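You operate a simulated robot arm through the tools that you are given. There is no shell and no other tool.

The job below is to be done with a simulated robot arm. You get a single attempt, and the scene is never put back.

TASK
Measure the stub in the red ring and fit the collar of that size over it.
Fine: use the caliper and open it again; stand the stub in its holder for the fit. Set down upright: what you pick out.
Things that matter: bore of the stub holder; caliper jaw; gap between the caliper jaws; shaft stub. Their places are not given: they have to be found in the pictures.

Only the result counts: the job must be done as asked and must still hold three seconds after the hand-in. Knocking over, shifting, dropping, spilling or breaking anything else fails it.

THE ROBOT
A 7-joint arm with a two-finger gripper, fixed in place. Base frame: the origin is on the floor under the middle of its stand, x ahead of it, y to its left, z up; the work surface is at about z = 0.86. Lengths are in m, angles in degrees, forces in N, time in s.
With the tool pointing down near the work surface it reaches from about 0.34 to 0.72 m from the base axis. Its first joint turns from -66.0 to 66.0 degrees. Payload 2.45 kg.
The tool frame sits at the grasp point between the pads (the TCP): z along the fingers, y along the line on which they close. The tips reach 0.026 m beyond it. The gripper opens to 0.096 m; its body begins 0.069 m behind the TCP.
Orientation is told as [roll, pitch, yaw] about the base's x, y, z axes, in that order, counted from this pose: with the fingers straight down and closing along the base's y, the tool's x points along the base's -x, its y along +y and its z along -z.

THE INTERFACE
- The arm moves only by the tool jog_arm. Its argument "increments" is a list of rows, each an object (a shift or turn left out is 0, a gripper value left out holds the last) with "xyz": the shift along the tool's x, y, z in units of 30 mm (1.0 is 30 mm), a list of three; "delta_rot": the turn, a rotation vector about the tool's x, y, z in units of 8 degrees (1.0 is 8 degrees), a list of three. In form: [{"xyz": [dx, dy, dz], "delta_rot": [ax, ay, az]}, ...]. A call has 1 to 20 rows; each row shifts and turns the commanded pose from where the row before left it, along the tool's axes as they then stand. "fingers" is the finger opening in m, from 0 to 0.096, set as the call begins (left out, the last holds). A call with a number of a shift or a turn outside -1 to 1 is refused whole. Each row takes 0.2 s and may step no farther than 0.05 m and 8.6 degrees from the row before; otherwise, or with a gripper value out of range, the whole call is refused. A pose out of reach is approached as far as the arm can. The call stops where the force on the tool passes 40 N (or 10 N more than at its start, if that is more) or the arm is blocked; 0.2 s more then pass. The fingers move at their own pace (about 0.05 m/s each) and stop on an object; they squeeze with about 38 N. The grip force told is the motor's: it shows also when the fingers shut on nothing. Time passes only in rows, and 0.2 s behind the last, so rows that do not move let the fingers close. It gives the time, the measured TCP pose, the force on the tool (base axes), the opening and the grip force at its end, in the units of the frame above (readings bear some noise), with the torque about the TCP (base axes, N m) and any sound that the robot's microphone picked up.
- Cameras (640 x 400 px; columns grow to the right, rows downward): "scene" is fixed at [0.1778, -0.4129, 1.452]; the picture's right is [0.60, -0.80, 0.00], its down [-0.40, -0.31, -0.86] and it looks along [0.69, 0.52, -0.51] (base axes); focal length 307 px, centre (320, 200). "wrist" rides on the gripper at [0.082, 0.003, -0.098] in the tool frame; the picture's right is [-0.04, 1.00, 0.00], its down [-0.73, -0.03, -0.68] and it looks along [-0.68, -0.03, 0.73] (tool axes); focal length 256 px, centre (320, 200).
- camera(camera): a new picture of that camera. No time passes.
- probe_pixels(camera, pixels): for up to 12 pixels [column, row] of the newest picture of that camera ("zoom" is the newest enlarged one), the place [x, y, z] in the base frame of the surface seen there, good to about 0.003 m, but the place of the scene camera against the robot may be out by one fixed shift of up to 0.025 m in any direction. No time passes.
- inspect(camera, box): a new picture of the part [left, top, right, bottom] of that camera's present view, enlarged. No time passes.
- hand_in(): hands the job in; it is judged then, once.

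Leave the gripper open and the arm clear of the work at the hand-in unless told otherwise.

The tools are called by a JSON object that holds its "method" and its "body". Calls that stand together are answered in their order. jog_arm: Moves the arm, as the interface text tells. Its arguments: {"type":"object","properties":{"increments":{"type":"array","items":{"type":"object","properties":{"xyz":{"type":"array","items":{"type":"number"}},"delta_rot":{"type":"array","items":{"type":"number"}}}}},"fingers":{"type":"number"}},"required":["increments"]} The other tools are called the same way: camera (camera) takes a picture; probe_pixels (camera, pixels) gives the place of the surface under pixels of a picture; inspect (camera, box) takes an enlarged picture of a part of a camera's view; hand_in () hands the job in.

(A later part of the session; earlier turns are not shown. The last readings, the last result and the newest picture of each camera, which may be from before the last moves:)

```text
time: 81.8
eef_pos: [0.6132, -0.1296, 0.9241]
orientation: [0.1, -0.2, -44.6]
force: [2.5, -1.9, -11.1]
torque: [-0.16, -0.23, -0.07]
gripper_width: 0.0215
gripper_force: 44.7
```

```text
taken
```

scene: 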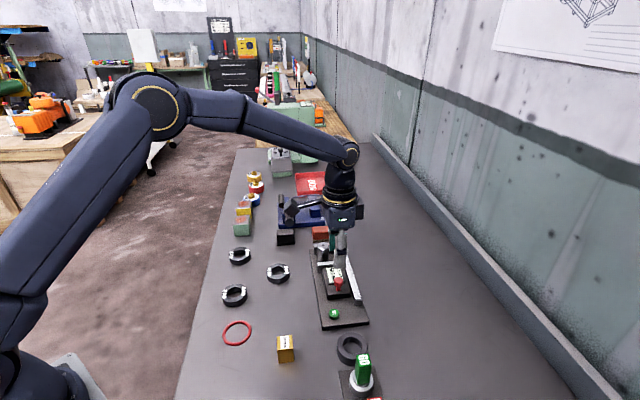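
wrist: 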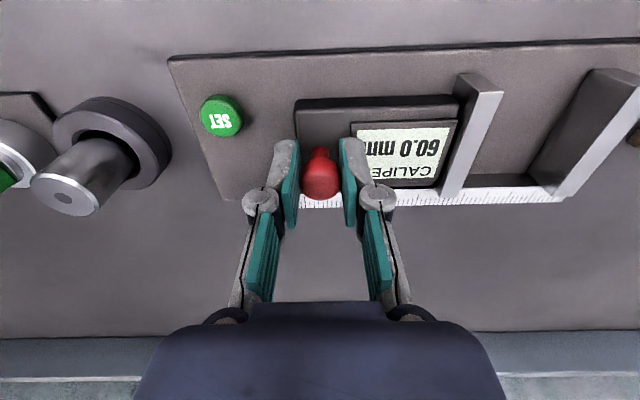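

Open again at 60.0 mm. I release the knob and rise.

{"method": "jog_arm", "body": {"increments": [{"xyz": [0, 0, 0.01]}, {"xyz": [0, 0, 0]}, {"xyz": [0, 0, 0]}], "fingers": 0.046}}

{"method": "jog_arm", "body": {"increments": [{"xyz": [0, 0, -0.3]}, {"xyz": [0, 0, -0.7]}, {"xyz": [0, 0, -1]}, {"xyz": [0, 0, -1]}, {"xyz": [0, 0, 0]}]}}

{"method": "camera", "body": {"camera": "wrist"}}

{"method": "inspect", "body": {"camera": "wrist", "box": [310, 20, 570, 160]}}

```text
time: 82.5
eef_pos: [0.6129, -0.1276, 0.9248]
orientation: [0.1, -0.2, -44.6]
force: [0.4, 0.2, 0.4]
torque: [-0.01, 0.07, 0.0]
gripper_width: 0.0461
gripper_force: 0.0
```

```text
time: 83.8
eef_pos: [0.6111, -0.1265, 1.0139]
orientation: [0.1, -0.1, -44.6]
force: [0.3, -0.7, -1.0]
torque: [-0.02, 0.0, -0.02]
gripper_width: 0.0462
gripper_force: 0.1
```

```text
taken
```

wrist: 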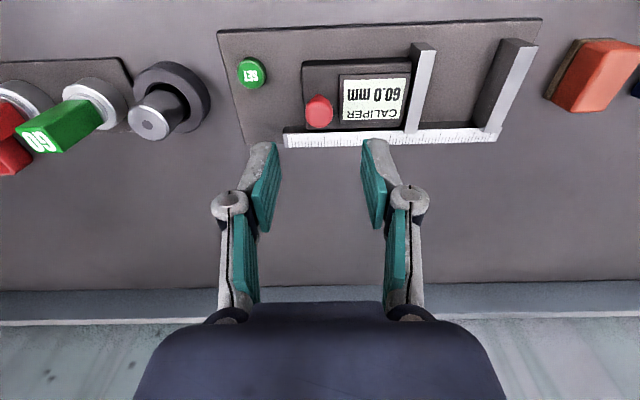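

```text
2.46 times, centred on (440, 90) of wrist
```

zoom: 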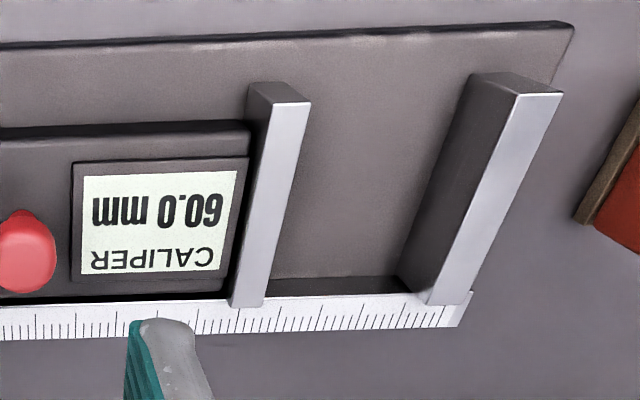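

By the optics the opened gap is about 60–61 mm, so the caliper isn't reading high; soft pads could explain the gripper's 30.3. To be sure, I move over the holder and measure the stub's diameter optically at high zoom.

{"method": "jog_arm", "body": {"increments": [{"xyz": [-0.03, -0.76, 0]}, {"xyz": [-0.03, -0.76, 0]}, {"xyz": [-0.03, -0.76, 0]}, {"xyz": [-0.03, -0.76, 0]}, {"xyz": [-0.03, -0.76, 0]}, {"xyz": [-0.03, -0.76, 0]}, {"xyz": [0, 0, 0.4]}, {"xyz": [0, 0, 0.4]}, {"xyz": [0, 0, 0]}]}}

{"method": "camera", "body": {"camera": "wrist"}}

{"method": "inspect", "body": {"camera": "wrist", "box": [280, 85, 360, 135]}}

```text
time: 85.8
eef_pos: [0.5206, -0.2298, 0.9879]
orientation: [0.0, -0.2, -44.6]
force: [0.1, 0.3, 0.1]
torque: [0.01, 0.01, 0.03]
gripper_width: 0.0459
gripper_force: 0.1
```

```text
taken
```

wrist: 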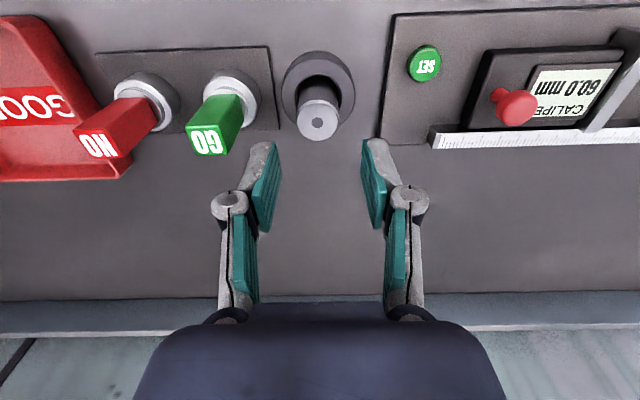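

```text
8.00 times, centred on (320, 110) of wrist
```

zoom: 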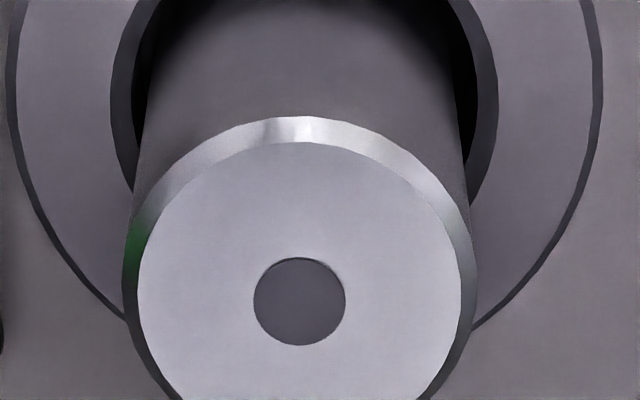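

At 8× zoom the stub's full diameter spans 122→477 (44.4 px) at 0.18 m range → about 31.2 mm, matching the caliper's 31.0 (the gripper's soft pads under-read). So it's the 31 mm collar. I rise and move over to it near (0.472,0.072).

{"method": "jog_arm", "body": {"increments": [{"xyz": [0, 0, -0.7], "delta_rot": [0.0125, 0.025, 0]}, {"xyz": [0, 0, -0.7]}, {"xyz": [0.818, 0.606, 0]}, {"xyz": [0.818, 0.606, 0]}, {"xyz": [0.818, 0.606, 0]}, {"xyz": [0.818, 0.606, 0]}, {"xyz": [0.818, 0.606, 0]}, {"xyz": [0.818, 0.606, 0]}, {"xyz": [0.818, 0.606, 0]}, {"xyz": [0.818, 0.606, 0]}, {"xyz": [0.818, 0.606, 0]}, {"xyz": [0.818, 0.606, 0]}, {"xyz": [0, 0, 0]}], "fingers": 0.08}}

{"method": "jog_arm", "body": {"increments": [{"delta_rot": [0, 0, -0.9396]}, {"delta_rot": [0, 0, -0.9396]}, {"delta_rot": [0, 0, -0.9396]}, {"delta_rot": [0, 0, -0.9396]}, {"delta_rot": [0, 0, -0.9396]}, {"delta_rot": [0, 0, -0.9396]}, {"delta_rot": [0, 0, -0.9396]}, {"delta_rot": [0, 0, -0.9396]}, {"delta_rot": [0, 0, -0.9396]}, {"delta_rot": [0, 0, -0.9396]}, {"delta_rot": [0, 0, -0.9396]}, {"delta_rot": [0, 0, -0.9396]}, {"xyz": [0, 0, 0]}]}}

{"method": "camera", "body": {"camera": "wrist"}}

{"method": "camera", "body": {"camera": "scene"}}

```text
time: 88.5
eef_pos: [0.4778, 0.0732, 1.0322]
orientation: [0.0, 0.0, -44.6]
force: [-0.6, 1.3, -0.3]
torque: [0.0, 0.03, -0.01]
gripper_width: 0.0801
gripper_force: 0.1
```

```text
time: 91.3
eef_pos: [0.4735, 0.0723, 1.0321]
orientation: [0.1, 0.0, 45.6]
force: [-0.6, -0.1, -0.4]
torque: [0.0, -0.01, -0.01]
gripper_width: 0.08
gripper_force: 0.2
```

```text
taken
```

wrist: 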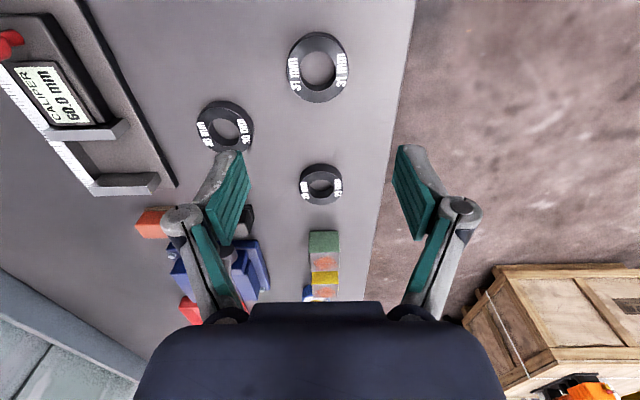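

```text
taken
```

scene: 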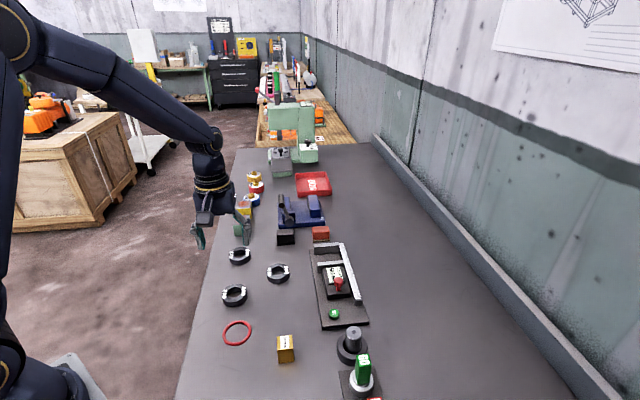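

{"method": "inspect", "body": {"camera": "wrist", "box": [270, 20, 370, 110]}}

{"method": "inspect", "body": {"camera": "wrist", "box": [180, 80, 280, 170]}}

{"method": "inspect", "body": {"camera": "wrist", "box": [280, 36, 360, 86]}}

{"method": "probe_pixels", "body": {"camera": "zoom", "pixels": [[110, 260], [500, 260], [310, 20], [310, 380], [140, 130], [470, 130], [310, 200], [150, 330], [470, 330]]}}

```text
4.44 times, centred on (320, 65) of wrist
```

zoom: 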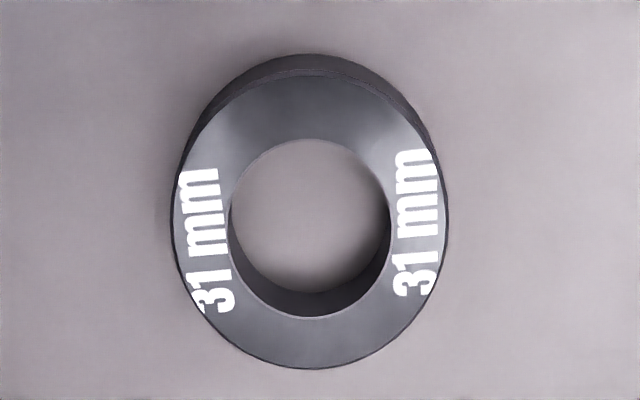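

```text
4.44 times, centred on (230, 125) of wrist
```

zoom: 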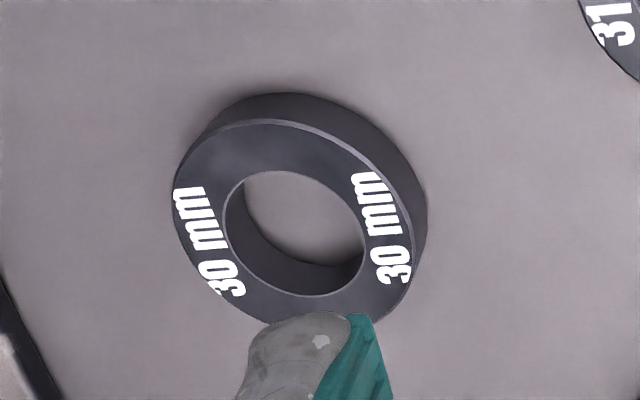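

```text
8.00 times, centred on (320, 61) of wrist
```

zoom: 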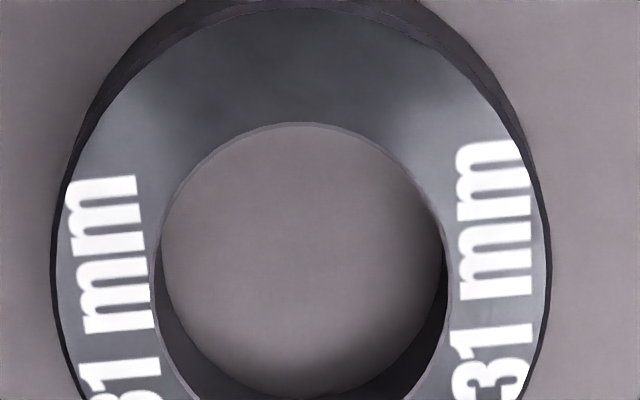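

```text
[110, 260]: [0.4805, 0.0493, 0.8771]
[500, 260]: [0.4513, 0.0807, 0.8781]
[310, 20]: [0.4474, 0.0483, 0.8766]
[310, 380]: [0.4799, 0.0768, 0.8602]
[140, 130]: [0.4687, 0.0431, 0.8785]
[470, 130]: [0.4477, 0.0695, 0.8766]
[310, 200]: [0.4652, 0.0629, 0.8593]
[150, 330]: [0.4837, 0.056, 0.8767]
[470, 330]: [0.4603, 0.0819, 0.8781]
```

The collar reads "31 mm"; its bore looks about 32 mm in the same optical scale. To be sure of the size choice I centre over it and measure the bore from the same relative height as I measured the stub.

{"method": "jog_arm", "body": {"increments": [{"xyz": [0.3, -0.05, 0]}, {"xyz": [0, 0, 0.7]}, {"xyz": [0, 0, 0.7]}, {"xyz": [0, 0, 0.7]}, {"xyz": [0, 0, 0.4]}, {"xyz": [0, 0, 0.25]}, {"xyz": [0, 0, 0]}]}}

{"method": "camera", "body": {"camera": "wrist"}}

{"method": "inspect", "body": {"camera": "wrist", "box": [280, 95, 360, 145]}}

```text
time: 93.0
eef_pos: [0.4683, 0.0651, 0.9492]
orientation: [0.1, 0.1, 45.6]
force: [-0.4, 0.6, -0.1]
torque: [0.04, -0.01, -0.03]
gripper_width: 0.0798
gripper_force: 0.0
```

```text
taken
```

wrist: 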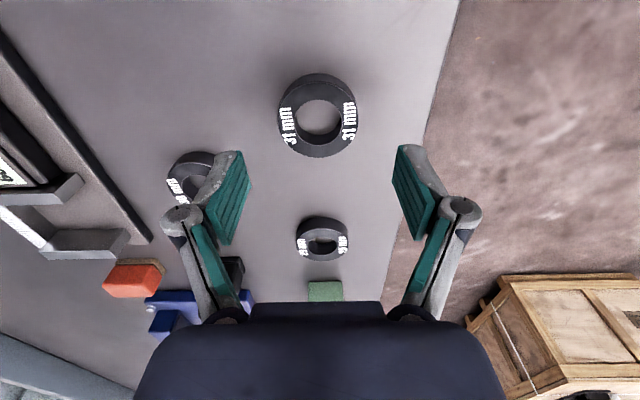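

```text
8.00 times, centred on (320, 120) of wrist
```

zoom: 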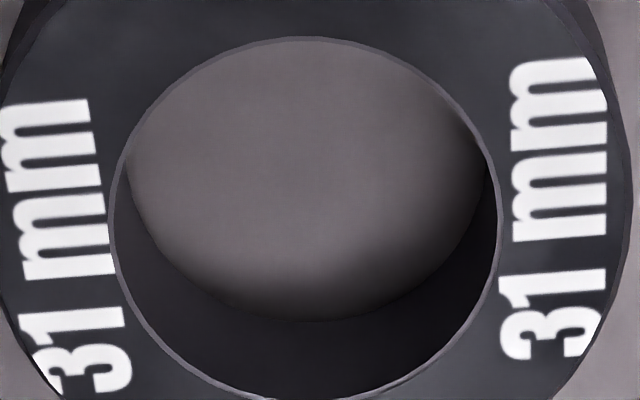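

Here the 31-collar's bore spans 116→495 at 8× (47.4 px) against the stub's 44.4 px at the same range: about 2 mm larger, so I doubt whether 31 is right. I calibrate the optical scale with a known 30 mm sideways move.

{"method": "jog_arm", "body": {"increments": [{"xyz": [0, 0.5, 0]}, {"xyz": [0, 0.5, 0]}, {"xyz": [0, 0, 0]}, {"xyz": [0, 0, 0]}]}}

{"method": "inspect", "body": {"camera": "wrist", "box": [240, 95, 320, 145]}}

{"method": "jog_arm", "body": {"increments": [{"xyz": [0, -0.7, 0]}, {"xyz": [0, -0.7, 0]}, {"xyz": [0, -0.6, 0]}, {"xyz": [0, 0, 0]}, {"xyz": [0, 0, 0]}]}}

{"method": "inspect", "body": {"camera": "wrist", "box": [320, 95, 400, 145]}}

```text
time: 94.0
eef_pos: [0.4468, 0.0865, 0.9507]
orientation: [0.0, 0.0, 45.7]
force: [0.1, 0.3, -0.3]
torque: [0.0, 0.01, 0.02]
gripper_width: 0.0797
gripper_force: 0.2
```

```text
8.00 times, centred on (280, 120) of wrist
```

zoom: 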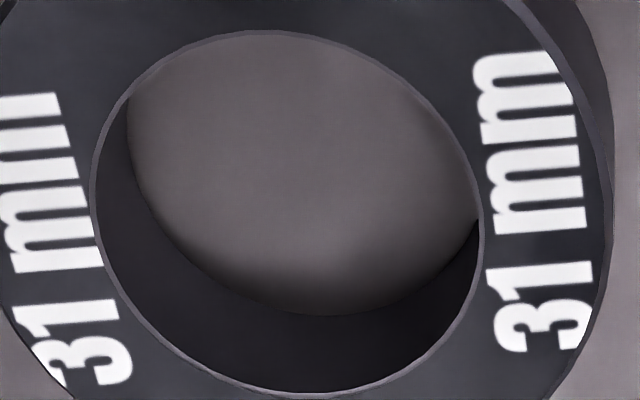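

```text
time: 95.2
eef_pos: [0.4911, 0.0455, 0.9483]
orientation: [0.0, 0.0, 45.5]
force: [-0.1, -0.1, -1.0]
torque: [0.03, 0.0, 0.0]
gripper_width: 0.0801
gripper_force: 0.0
```

```text
8.00 times, centred on (360, 120) of wrist
```

zoom: 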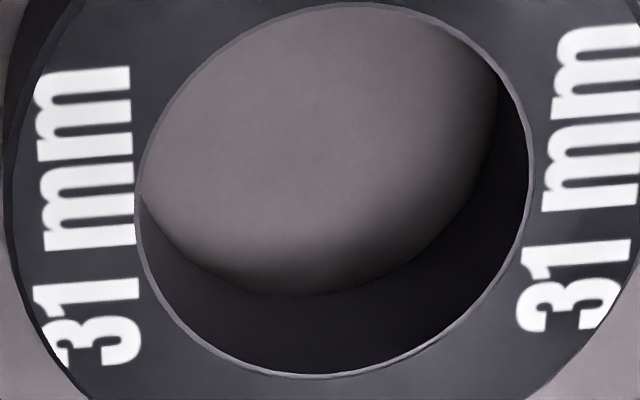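

The 60 mm total shift moved the bore by 85.9 px, i.e. 0.6985 mm/px, so in true scale the stub is 31.0 mm (agreeing with the caliper's 31.0) and this collar's bore ≈33 mm. I return to the centre and measure the collar's outside diameter, which I can then compare with the gripper's reading.

{"method": "jog_arm", "body": {"increments": [{"xyz": [0, 0.5, 0]}, {"xyz": [0, 0.5, 0]}, {"xyz": [0, 0, 0]}, {"xyz": [0, 0, 0]}]}}

{"method": "inspect", "body": {"camera": "wrist", "box": [270, 65, 370, 165]}}

{"method": "inspect", "body": {"camera": "wrist", "box": [270, 90, 350, 140]}}

{"method": "inspect", "body": {"camera": "wrist", "box": [290, 90, 370, 140]}}

```text
time: 96.2
eef_pos: [0.4688, 0.0656, 0.9493]
orientation: [0.2, -0.1, 45.6]
force: [0.2, -0.3, 0.4]
torque: [-0.02, -0.01, 0.01]
gripper_width: 0.0801
gripper_force: 0.1
```

```text
4.00 times, centred on (320, 115) of wrist
```

zoom: 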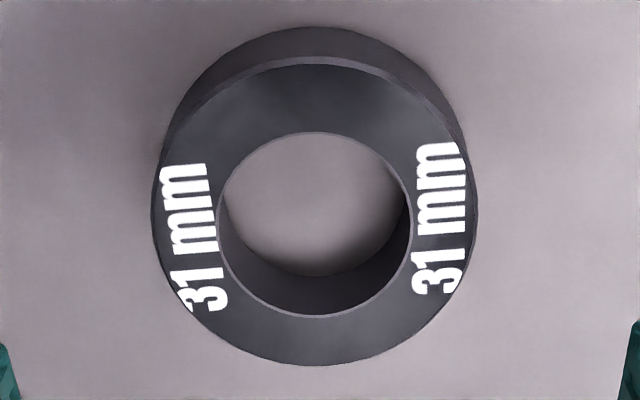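

```text
8.00 times, centred on (310, 115) of wrist
```

zoom: 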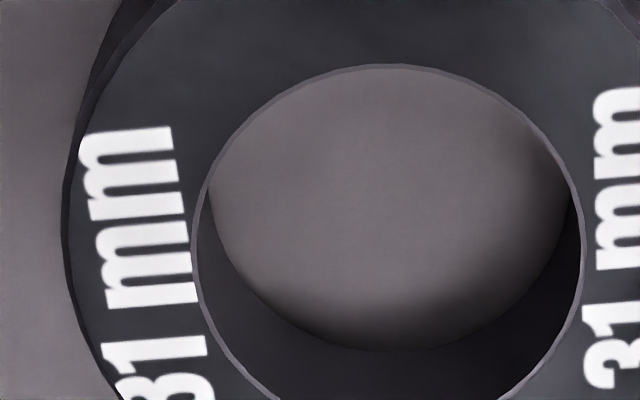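

```text
8.00 times, centred on (330, 115) of wrist
```

zoom: 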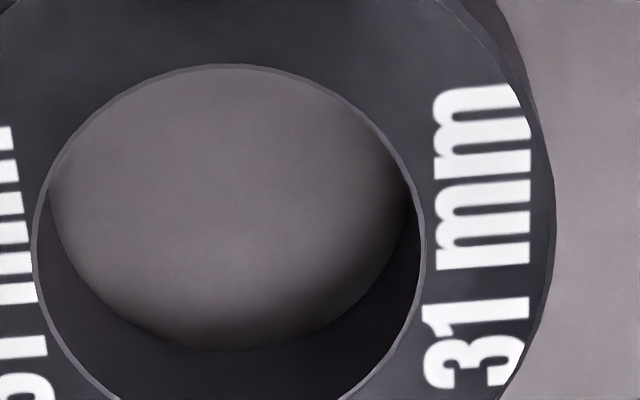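

Collar outside ≈57.0 mm, centred within about 1 mm. I descend around it to just above the table.

{"method": "jog_arm", "body": {"increments": [{"xyz": [0, -0.025, 0.5]}, {"xyz": [0, 0, 0.6]}, {"xyz": [0, 0, 0.5]}, {"xyz": [0, 0, 0.25]}, {"xyz": [0, 0, 0.1]}, {"xyz": [0, 0, 0]}]}}

{"method": "camera", "body": {"camera": "wrist"}}

{"method": "inspect", "body": {"camera": "scene", "box": [190, 250, 290, 330]}}

```text
time: 97.5
eef_pos: [0.4697, 0.0639, 0.8908]
orientation: [-0.1, -0.1, 45.5]
force: [0.1, -0.1, 0.2]
torque: [0.02, 0.01, 0.01]
gripper_width: 0.0799
gripper_force: 0.0
```

```text
taken
```

wrist: 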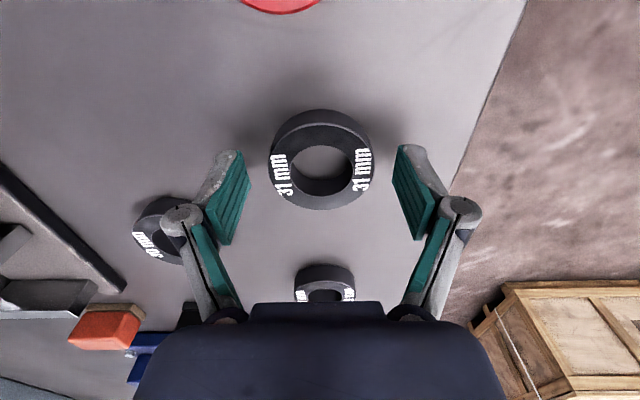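

```text
5.00 times, centred on (240, 290) of scene
```

zoom: 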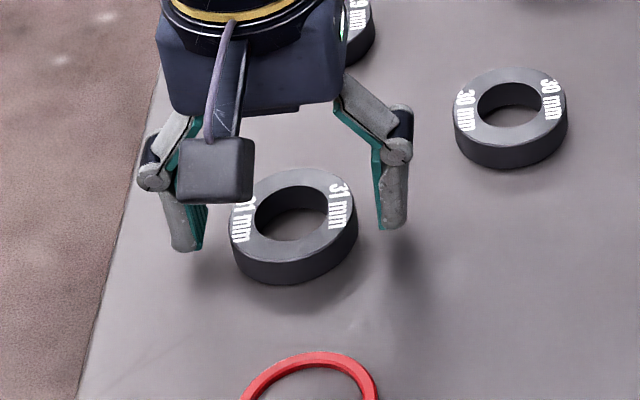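

{"method": "jog_arm", "body": {"increments": [{"xyz": [0, 0, 0.06]}, {"xyz": [0, 0, 0.05]}, {"xyz": [0, 0, 0]}]}}

{"method": "jog_arm", "body": {"increments": [{"xyz": [0, 0, 0]}, {"xyz": [0, 0, 0]}, {"xyz": [0, 0, 0]}, {"xyz": [0, 0, 0]}, {"xyz": [0, 0, 0]}], "fingers": 0.0}}

{"method": "camera", "body": {"camera": "wrist"}}

```text
time: 98.3
eef_pos: [0.4696, 0.0639, 0.8882]
orientation: [0.0, 0.1, 45.6]
force: [-0.9, -0.9, 0.2]
torque: [-0.03, 0.0, -0.04]
gripper_width: 0.0799
gripper_force: 0.1
```

```text
time: 99.5
eef_pos: [0.4702, 0.0641, 0.8888]
orientation: [0.1, 0.0, 45.5]
force: [-2.2, 0.7, 5.4]
torque: [0.12, 0.23, 0.0]
gripper_width: 0.0576
gripper_force: 38.3
```

```text
taken
```

wrist: 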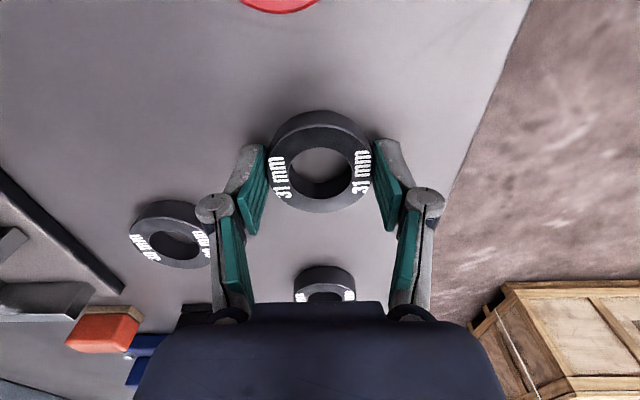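

The gripper reads 57.6 mm on the collar (optical 57.0–57.4), so the gripper isn't exact either way. As another no-risk check I compare the stub with the "30 mm" gauge block in the fixed scene camera; both lie at nearly the same range (~0.60 m).

{"method": "inspect", "body": {"camera": "scene", "box": [334, 325, 374, 350]}}

{"method": "inspect", "body": {"camera": "scene", "box": [262, 332, 310, 362]}}

{"method": "probe_pixels", "body": {"camera": "zoom", "pixels": [[220, 60], [400, 50], [220, 170], [430, 150], [310, 100], [250, 300], [410, 300], [330, 350], [100, 200], [560, 200]]}}

```text
16.00 times, centred on (354, 338) of scene
```

zoom: 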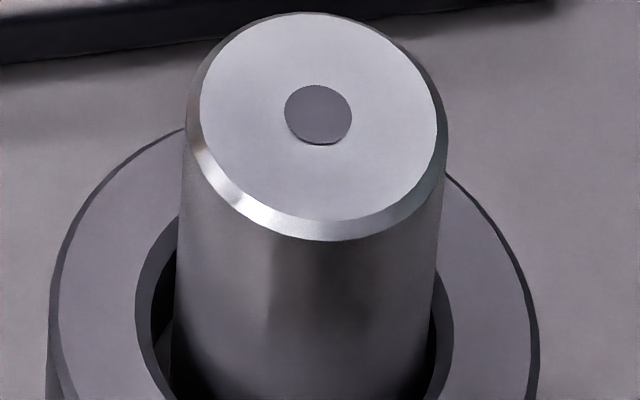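

```text
13.33 times, centred on (286, 347) of scene
```

zoom: 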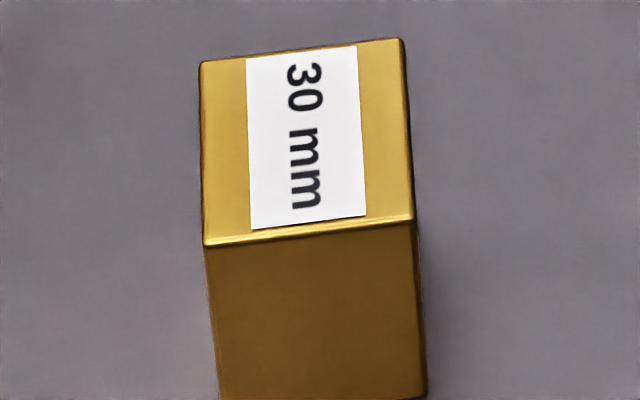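

```text
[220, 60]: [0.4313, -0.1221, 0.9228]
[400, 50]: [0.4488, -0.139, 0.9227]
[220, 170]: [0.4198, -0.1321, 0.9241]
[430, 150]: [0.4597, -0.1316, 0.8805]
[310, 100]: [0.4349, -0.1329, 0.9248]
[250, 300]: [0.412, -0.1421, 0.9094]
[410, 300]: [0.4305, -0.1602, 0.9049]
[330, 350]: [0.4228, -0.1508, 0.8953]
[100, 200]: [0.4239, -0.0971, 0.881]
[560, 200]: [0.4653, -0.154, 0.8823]
```

Scene optics: stub ≈30.9 mm wide versus the "30 mm" block ≈29.1 mm in the same scale, so the stub is clearly bigger than 30 — 31 mm it is, as the caliper says. I lift the gripped 31 collar slowly and check that it is held.

{"method": "jog_arm", "body": {"increments": [{"xyz": [0, 0, -0.05]}, {"xyz": [0, 0, -0.1]}, {"xyz": [0, 0, -0.15]}, {"xyz": [0, 0, -0.15]}, {"xyz": [0, 0, -0.15]}, {"xyz": [0, 0, -0.1]}, {"xyz": [0, 0, 0]}]}}

{"method": "camera", "body": {"camera": "wrist"}}

{"method": "inspect", "body": {"camera": "scene", "box": [190, 250, 290, 330]}}

```text
time: 101.2
eef_pos: [0.4697, 0.0643, 0.9082]
orientation: [0.1, 0.0, 45.6]
force: [0.3, 0.3, -2.8]
torque: [0.01, 0.0, 0.0]
gripper_width: 0.0574
gripper_force: 37.5
```

```text
taken
```

wrist: 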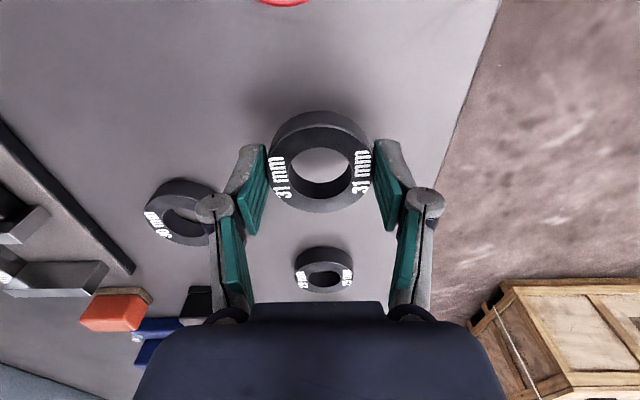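

```text
5.00 times, centred on (240, 290) of scene
```

zoom: 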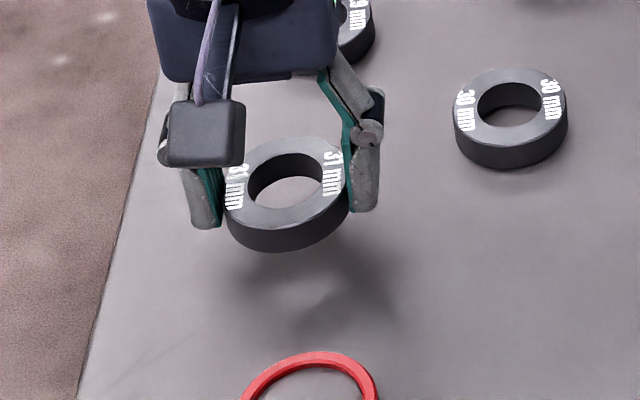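

The collar is held level (−2.8 N load). I raise it to z≈1.02 and carry it smoothly over to the stub in the holder.

{"method": "jog_arm", "body": {"increments": [{"xyz": [0, 0, -0.2]}, {"xyz": [0, 0, -0.4]}, {"xyz": [0, 0, -0.6]}, {"xyz": [0, 0, -0.7]}, {"xyz": [0, 0, -0.7]}, {"xyz": [0, 0, -0.6]}, {"xyz": [0, 0, -0.35]}, {"xyz": [0, 0, -0.18]}, {"xyz": [0, 0, 0]}]}}

{"method": "jog_arm", "body": {"increments": [{"xyz": [0.175, -0.241, 0]}, {"xyz": [0.349, -0.482, 0]}, {"xyz": [0.4947, -0.6834, 0]}, {"xyz": [0.4947, -0.6834, 0]}, {"xyz": [0.4947, -0.6834, 0]}, {"xyz": [0.4947, -0.6834, 0]}, {"xyz": [0.4947, -0.6834, 0]}, {"xyz": [0.4947, -0.6834, 0]}, {"xyz": [0.4947, -0.6834, 0]}, {"xyz": [0.4947, -0.6834, 0]}, {"xyz": [0.4947, -0.6834, 0]}, {"xyz": [0.407, -0.563, 0]}, {"xyz": [0.291, -0.402, 0]}, {"xyz": [0.1455, -0.201, 0]}, {"xyz": [0, 0, 0]}]}}

{"method": "camera", "body": {"camera": "wrist"}}

{"method": "inspect", "body": {"camera": "wrist", "box": [240, 40, 400, 230]}}

```text
time: 103.2
eef_pos: [0.4695, 0.0647, 1.0217]
orientation: [0.1, 0.0, 45.5]
force: [-0.2, -0.3, -1.6]
torque: [0.0, -0.01, 0.01]
gripper_width: 0.0574
gripper_force: 38.9
```

```text
time: 106.3
eef_pos: [0.5206, -0.2295, 1.0193]
orientation: [0.1, 0.0, 45.6]
force: [-0.5, 0.1, -3.2]
torque: [-0.03, 0.04, -0.02]
gripper_width: 0.0574
gripper_force: 38.1
```

```text
taken
```

wrist: 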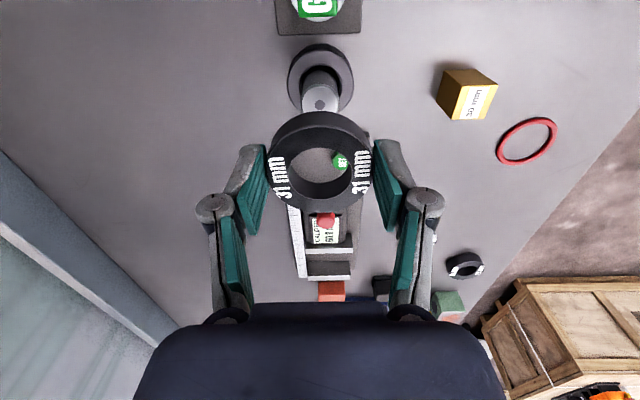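

```text
2.11 times, centred on (320, 135) of wrist
```

zoom: 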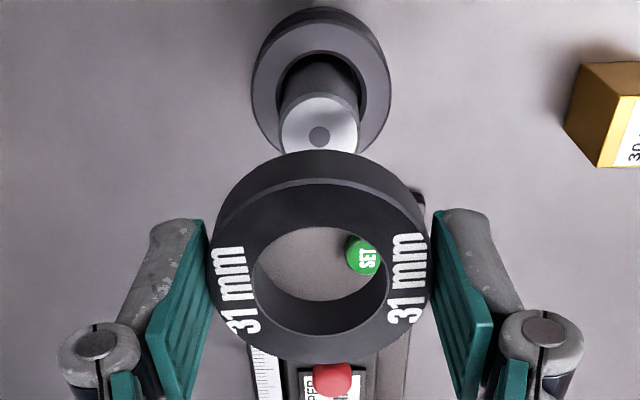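

I take enlarged views of the stub top and the held collar to find both centres.

{"method": "inspect", "body": {"camera": "wrist", "box": [280, 80, 360, 130]}}

{"method": "probe_pixels", "body": {"camera": "zoom", "pixels": [[318, 110], [260, 170], [380, 170], [318, 170], [290, 195], [345, 195]]}}

{"method": "inspect", "body": {"camera": "wrist", "box": [260, 105, 380, 215]}}

{"method": "probe_pixels", "body": {"camera": "zoom", "pixels": [[130, 170], [500, 170], [317, 85], [317, 345], [180, 100], [460, 100], [180, 300], [460, 300]]}}

```text
8.00 times, centred on (320, 105) of wrist
```

zoom: 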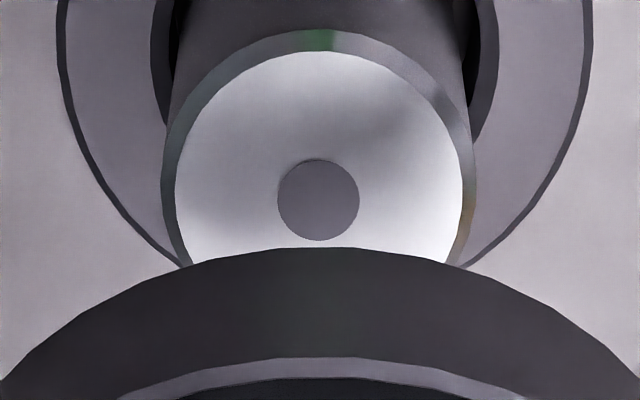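

```text
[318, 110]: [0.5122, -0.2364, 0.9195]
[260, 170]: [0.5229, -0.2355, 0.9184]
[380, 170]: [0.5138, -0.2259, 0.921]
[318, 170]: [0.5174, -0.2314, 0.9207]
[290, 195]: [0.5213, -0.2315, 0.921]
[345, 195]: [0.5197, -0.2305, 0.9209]
```

```text
3.64 times, centred on (320, 160) of wrist
```

zoom: 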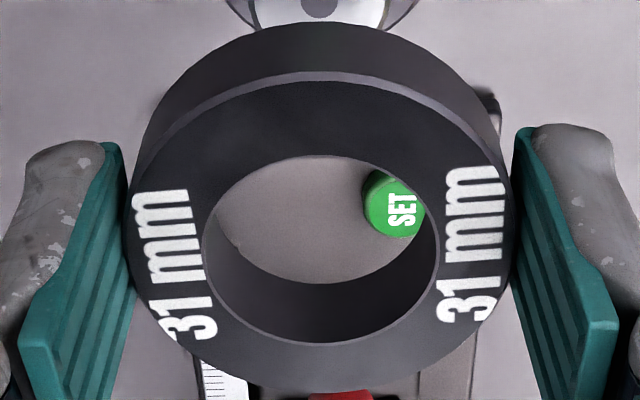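

```text
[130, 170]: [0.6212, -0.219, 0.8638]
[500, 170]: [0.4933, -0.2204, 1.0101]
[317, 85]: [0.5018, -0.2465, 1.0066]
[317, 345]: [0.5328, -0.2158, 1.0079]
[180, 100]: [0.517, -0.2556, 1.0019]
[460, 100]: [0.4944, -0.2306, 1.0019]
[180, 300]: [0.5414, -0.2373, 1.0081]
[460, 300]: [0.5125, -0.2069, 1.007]
```

By the images the stub's centre and the collar's bore centre agree within about 0.5 mm. I lower until the collar is ~8 mm above the stub's top and look again.

{"method": "jog_arm", "body": {"increments": [{"xyz": [0, 0, 0.3]}, {"xyz": [0, 0, 0.5]}, {"xyz": [0, 0, 0.5]}, {"xyz": [0, 0, 0.4]}, {"xyz": [0, 0, 0.3]}, {"xyz": [0, 0, 0.137]}, {"xyz": [0, 0, 0]}]}}

{"method": "camera", "body": {"camera": "wrist"}}

{"method": "inspect", "body": {"camera": "wrist", "box": [260, 95, 380, 215]}}

{"method": "inspect", "body": {"camera": "scene", "box": [310, 290, 400, 370]}}

```text
time: 108.0
eef_pos: [0.5205, -0.2293, 0.9557]
orientation: [0.0, 0.0, 45.6]
force: [0.6, 0.1, -2.8]
torque: [-0.01, 0.01, 0.02]
gripper_width: 0.0576
gripper_force: 38.3
```

```text
taken
```

wrist: 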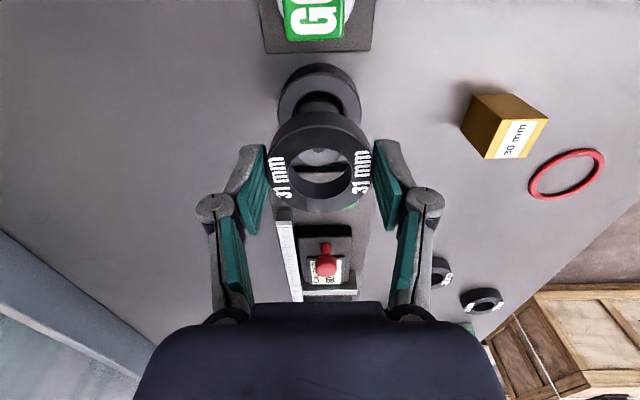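

```text
3.33 times, centred on (320, 155) of wrist
```

zoom: 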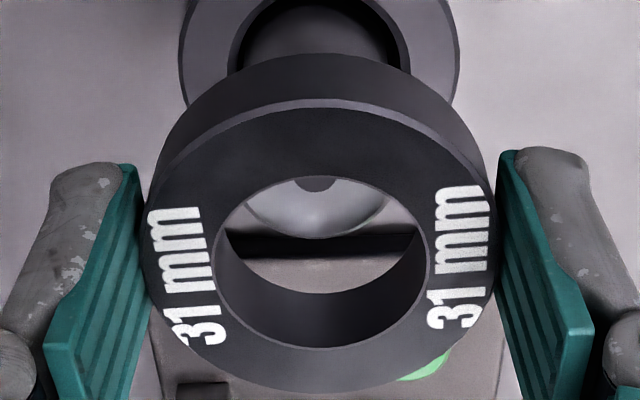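

```text
5.00 times, centred on (355, 330) of scene
```

zoom: 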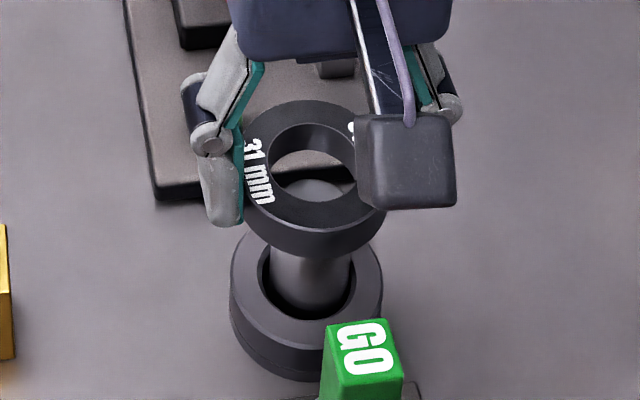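

The collar is about 8 mm above the stub; fine comparison suggests the stub is ~0.8 mm to +tool x and ~0.8 mm to −tool y of the bore centre. I correct and lower past the stub's top in small steps.

{"method": "jog_arm", "body": {"increments": [{"xyz": [0.027, -0.027, 0]}, {"xyz": [0, 0, 0.1]}, {"xyz": [0, 0, 0.1]}, {"xyz": [0, 0, 0.06]}, {"xyz": [0, 0, 0.06]}, {"xyz": [0, 0, 0]}]}}

{"method": "inspect", "body": {"camera": "wrist", "box": [260, 95, 380, 215]}}

```text
time: 109.3
eef_pos: [0.52, -0.2299, 0.948]
orientation: [-0.1, 0.0, 45.7]
force: [0.4, -0.9, -1.9]
torque: [0.0, -0.03, -0.04]
gripper_width: 0.0573
gripper_force: 38.4
```

```text
3.33 times, centred on (320, 155) of wrist
```

zoom: 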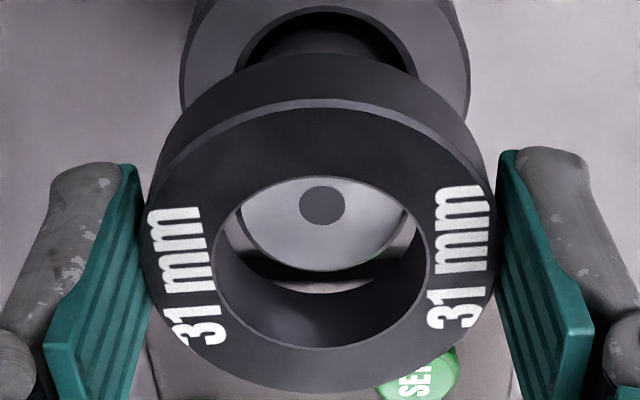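

No contact force and the stub's top shows inside the bore, centred. I continue down in small steps.

{"method": "jog_arm", "body": {"increments": [{"xyz": [0, 0, 0.08]}, {"xyz": [0, 0, 0.08]}, {"xyz": [0, 0, 0.08]}, {"xyz": [0, 0, 0.08]}, {"xyz": [0, 0, 0]}]}}

{"method": "inspect", "body": {"camera": "wrist", "box": [260, 95, 380, 215]}}

```text
time: 110.5
eef_pos: [0.5202, -0.2312, 0.9366]
orientation: [0.0, 0.0, 45.6]
force: [-0.7, -0.5, -1.4]
torque: [-0.02, 0.03, 0.0]
gripper_width: 0.0576
gripper_force: 37.8
```

```text
3.33 times, centred on (320, 155) of wrist
```

zoom: 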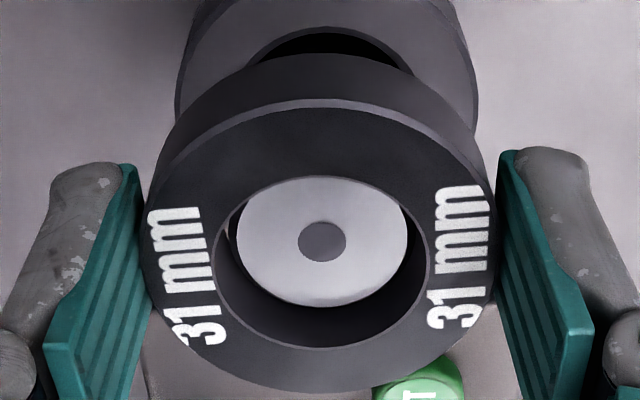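

The stub is well inside the bore with clearance all round. I keep lowering toward the holder's top face.

{"method": "jog_arm", "body": {"increments": [{"xyz": [0, 0, 0.1]}, {"xyz": [0, 0, 0.12]}, {"xyz": [0, 0, 0.12]}, {"xyz": [0, 0, 0.12]}, {"xyz": [0, 0, 0.12]}, {"xyz": [0, 0, 0.1]}, {"xyz": [0, 0, 0.06]}, {"xyz": [0, 0, 0]}]}}

{"method": "inspect", "body": {"camera": "wrist", "box": [260, 95, 380, 215]}}

```text
time: 112.3
eef_pos: [0.5208, -0.2304, 0.9145]
orientation: [0.1, 0.0, 45.6]
force: [0.1, -0.6, -2.2]
torque: [0.0, -0.01, 0.03]
gripper_width: 0.0575
gripper_force: 38.0
```

```text
3.33 times, centred on (320, 155) of wrist
```

zoom: 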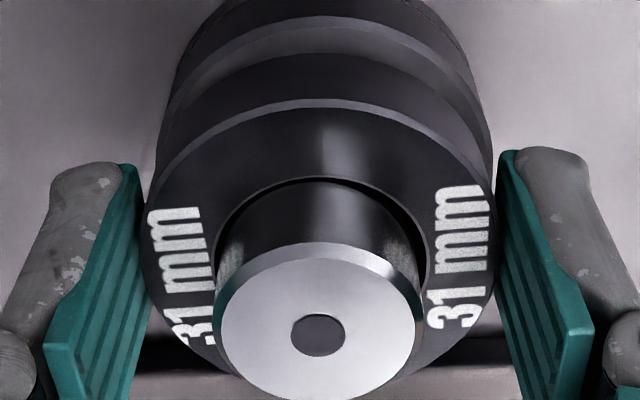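

{"method": "jog_arm", "body": {"increments": [{"xyz": [0, 0, 0.05]}, {"xyz": [0, 0, 0.05]}, {"xyz": [0, 0, 0.04]}, {"xyz": [0, 0, 0]}]}}

```text
time: 113.3
eef_pos: [0.5193, -0.2302, 0.9106]
orientation: [0.1, 0.0, 45.7]
force: [0.5, -0.4, -2.2]
torque: [-0.01, -0.02, -0.02]
gripper_width: 0.0572
gripper_force: 37.9
```

{"method": "jog_arm", "body": {"increments": [{"xyz": [0, 0, 0.025]}, {"xyz": [0, 0, 0.025]}, {"xyz": [0, 0, 0]}]}}

```text
time: 114.2
eef_pos: [0.5207, -0.2288, 0.9098]
orientation: [0.0, -0.2, 45.6]
force: [-2.3, -0.4, 3.8]
torque: [0.11, 0.2, 0.08]
gripper_width: 0.0575
gripper_force: 38.5
```

Contact (+3.8 N) at z≈0.909, where the collar should meet the holder's top face. I check by picture.

{"method": "inspect", "body": {"camera": "scene", "box": [315, 300, 395, 370]}}

{"method": "inspect", "body": {"camera": "wrist", "box": [240, 60, 400, 220]}}

```text
5.71 times, centred on (355, 335) of scene
```

zoom: 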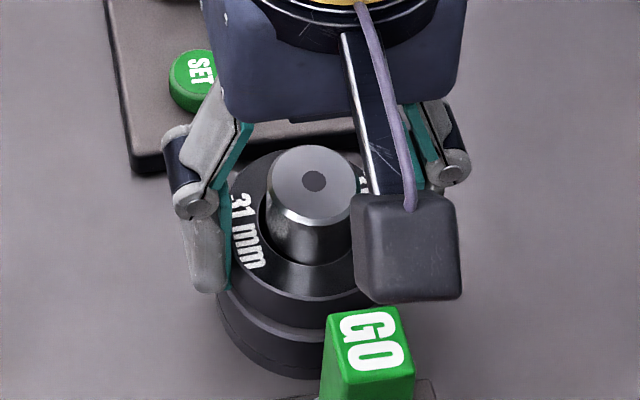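

```text
2.50 times, centred on (320, 140) of wrist
```

zoom: 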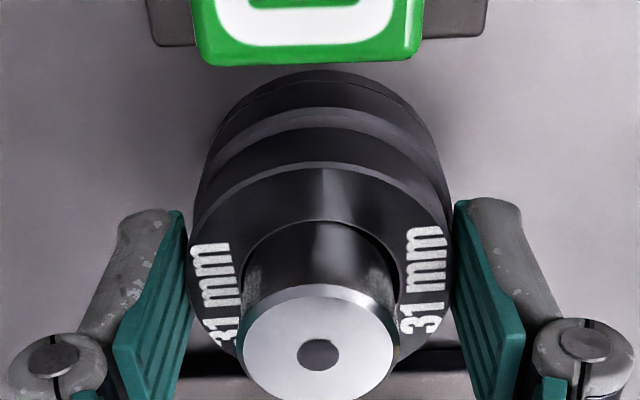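

The collar sits round the stub on the holder. I open the fingers to 74 mm.

{"method": "jog_arm", "body": {"increments": [{"xyz": [0, 0, 0]}, {"xyz": [0, 0, 0]}, {"xyz": [0, 0, 0]}], "fingers": 0.074}}

{"method": "inspect", "body": {"camera": "wrist", "box": [220, 50, 420, 240]}}

```text
time: 115.0
eef_pos: [0.521, -0.2288, 0.9103]
orientation: [0.1, 0.0, 45.6]
force: [0.4, -0.3, 1.1]
torque: [0.0, 0.0, -0.02]
gripper_width: 0.0739
gripper_force: 0.0
```

```text
2.11 times, centred on (320, 145) of wrist
```

zoom: 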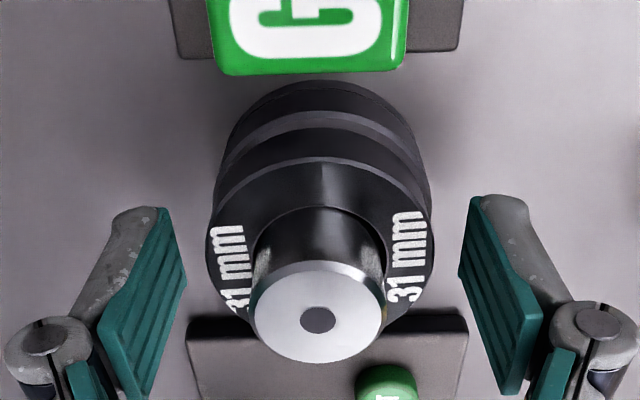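

Released, collar and stub are standing. I rise straight up well clear and look at everything again.

{"method": "jog_arm", "body": {"increments": [{"xyz": [0, 0, -0.3]}, {"xyz": [0, 0, -0.6]}, {"xyz": [0, 0, -0.9]}, {"xyz": [0, 0, -1]}, {"xyz": [0, 0, -1]}, {"xyz": [0, 0, -1]}, {"xyz": [0, 0, -1]}, {"xyz": [0, 0, 0]}]}}

{"method": "camera", "body": {"camera": "wrist"}}

{"method": "inspect", "body": {"camera": "wrist", "box": [250, 10, 390, 130]}}

{"method": "probe_pixels", "body": {"camera": "zoom", "pixels": [[320, 200], [290, 200], [350, 200], [320, 180], [320, 225], [240, 170], [400, 170], [320, 100], [250, 230], [390, 230]]}}

{"method": "camera", "body": {"camera": "scene"}}

{"method": "inspect", "body": {"camera": "scene", "box": [300, 230, 400, 380]}}

```text
time: 116.8
eef_pos: [0.5197, -0.231, 1.083]
orientation: [0.0, -0.1, 45.6]
force: [-0.5, 0.5, -0.1]
torque: [-0.02, 0.02, -0.01]
gripper_width: 0.0741
gripper_force: 0.1
```

```text
taken
```

wrist: 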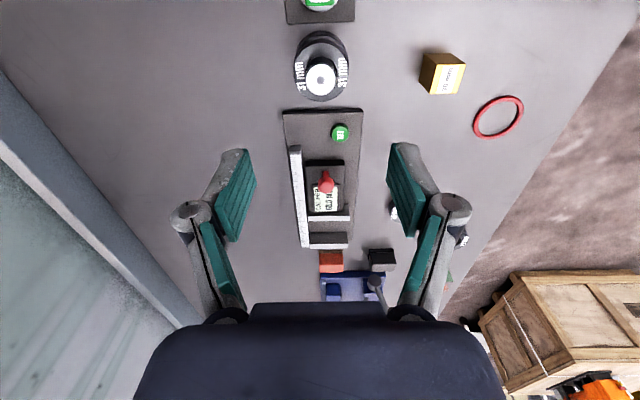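

```text
3.33 times, centred on (320, 70) of wrist
```

zoom: 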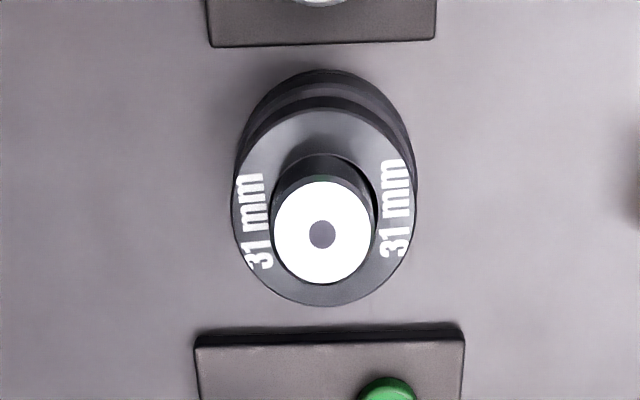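

```text
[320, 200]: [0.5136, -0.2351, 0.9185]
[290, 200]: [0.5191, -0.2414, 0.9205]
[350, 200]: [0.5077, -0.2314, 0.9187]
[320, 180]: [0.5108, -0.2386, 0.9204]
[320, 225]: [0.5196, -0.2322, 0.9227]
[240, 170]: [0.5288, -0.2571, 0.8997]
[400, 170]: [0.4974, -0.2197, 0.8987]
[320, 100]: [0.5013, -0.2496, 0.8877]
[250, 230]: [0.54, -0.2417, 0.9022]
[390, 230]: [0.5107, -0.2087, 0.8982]
```

```text
taken
```

scene: 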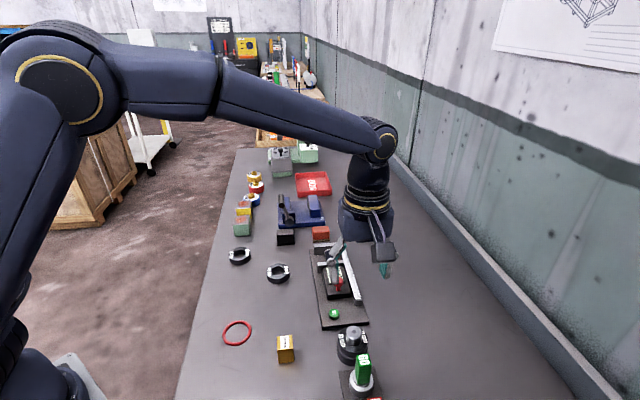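

```text
2.67 times, centred on (350, 305) of scene
```

zoom: 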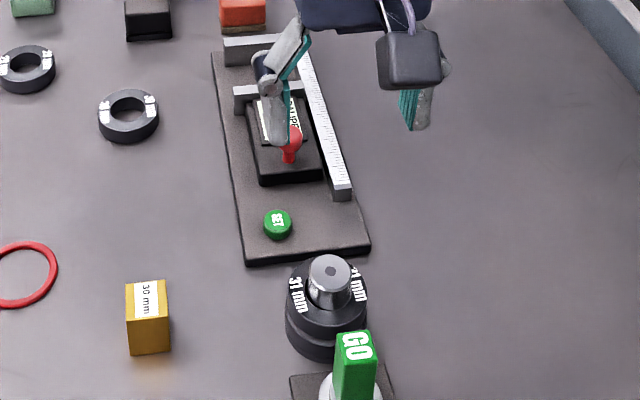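

Collar top is level at z≈0.900 on the holder (0.881), stub upright. Since a wrong size would be costly, I make one last no-contact check: I view the 30 mm gauge block from the same relative height as I viewed the stub.

{"method": "jog_arm", "body": {"increments": [{"xyz": [-0.08, 0.9, 0]}, {"xyz": [-0.08, 0.9, 0]}, {"xyz": [-0.08, 0.9, 0]}, {"xyz": [-0.08, 0.9, 0]}, {"xyz": [-0.08, 0.9, 0]}, {"xyz": [0, 0, 0.9]}, {"xyz": [0, 0, 0.9]}, {"xyz": [0, 0, 0.9]}, {"xyz": [0, 0, 0.7]}, {"xyz": [0, 0, 0]}]}}

{"method": "camera", "body": {"camera": "wrist"}}

{"method": "inspect", "body": {"camera": "wrist", "box": [280, 90, 360, 140]}}

```text
time: 119.0
eef_pos: [0.4353, -0.1271, 0.9798]
orientation: [0.0, 0.0, 45.5]
force: [-0.1, 0.2, -0.9]
torque: [0.0, 0.01, -0.04]
gripper_width: 0.0739
gripper_force: 0.0
```

```text
taken
```

wrist: 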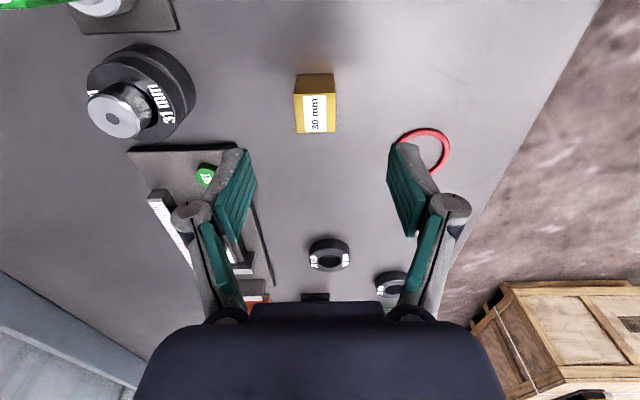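

```text
8.00 times, centred on (320, 115) of wrist
```

zoom: 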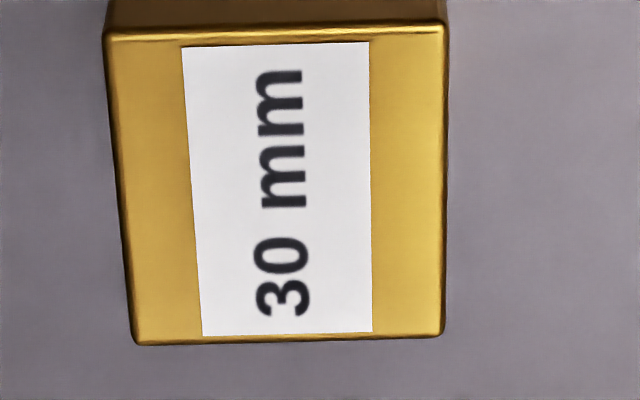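

Both cameras put the stub at about 31.0 mm, the same as the caliper's reading, so the 31 collar is right. I rise well clear with the gripper open and take last pictures.

{"method": "jog_arm", "body": {"increments": [{"xyz": [0, 0, -0.5]}, {"xyz": [0, 0, -1]}, {"xyz": [0, 0, -1]}, {"xyz": [0, 0, -1]}, {"xyz": [0, 0, -1]}, {"xyz": [0, 0, -1]}, {"xyz": [0, 0, -1]}, {"xyz": [0, 0, -0.5]}, {"xyz": [0, 0, 0]}], "fingers": 0.09}}

{"method": "camera", "body": {"camera": "scene"}}

{"method": "inspect", "body": {"camera": "scene", "box": [300, 235, 400, 375]}}

{"method": "camera", "body": {"camera": "wrist"}}

```text
time: 121.0
eef_pos: [0.4334, -0.1282, 1.1895]
orientation: [0.0, -0.1, 45.5]
force: [0.0, 0.0, 0.0]
torque: [-0.01, 0.0, 0.0]
gripper_width: 0.0901
gripper_force: 0.1
```

```text
taken
```

scene: 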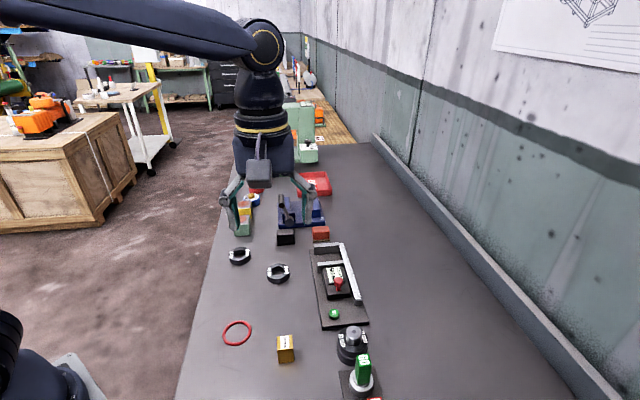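

```text
2.86 times, centred on (350, 305) of scene
```

zoom: 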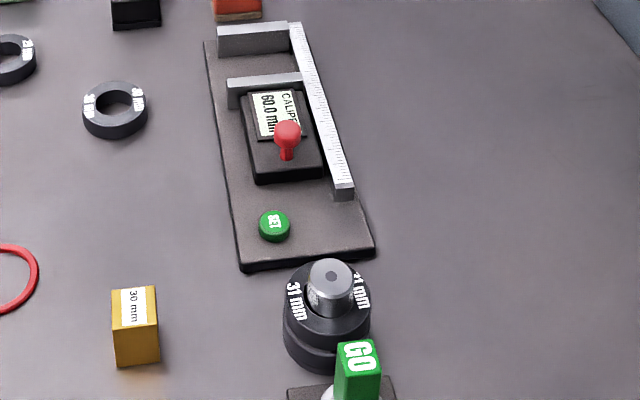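

```text
taken
```

wrist: 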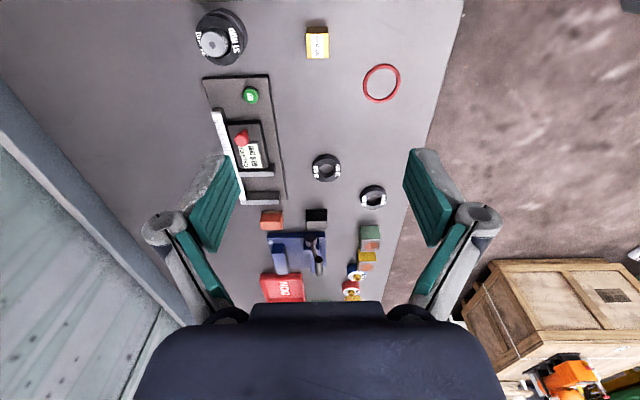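

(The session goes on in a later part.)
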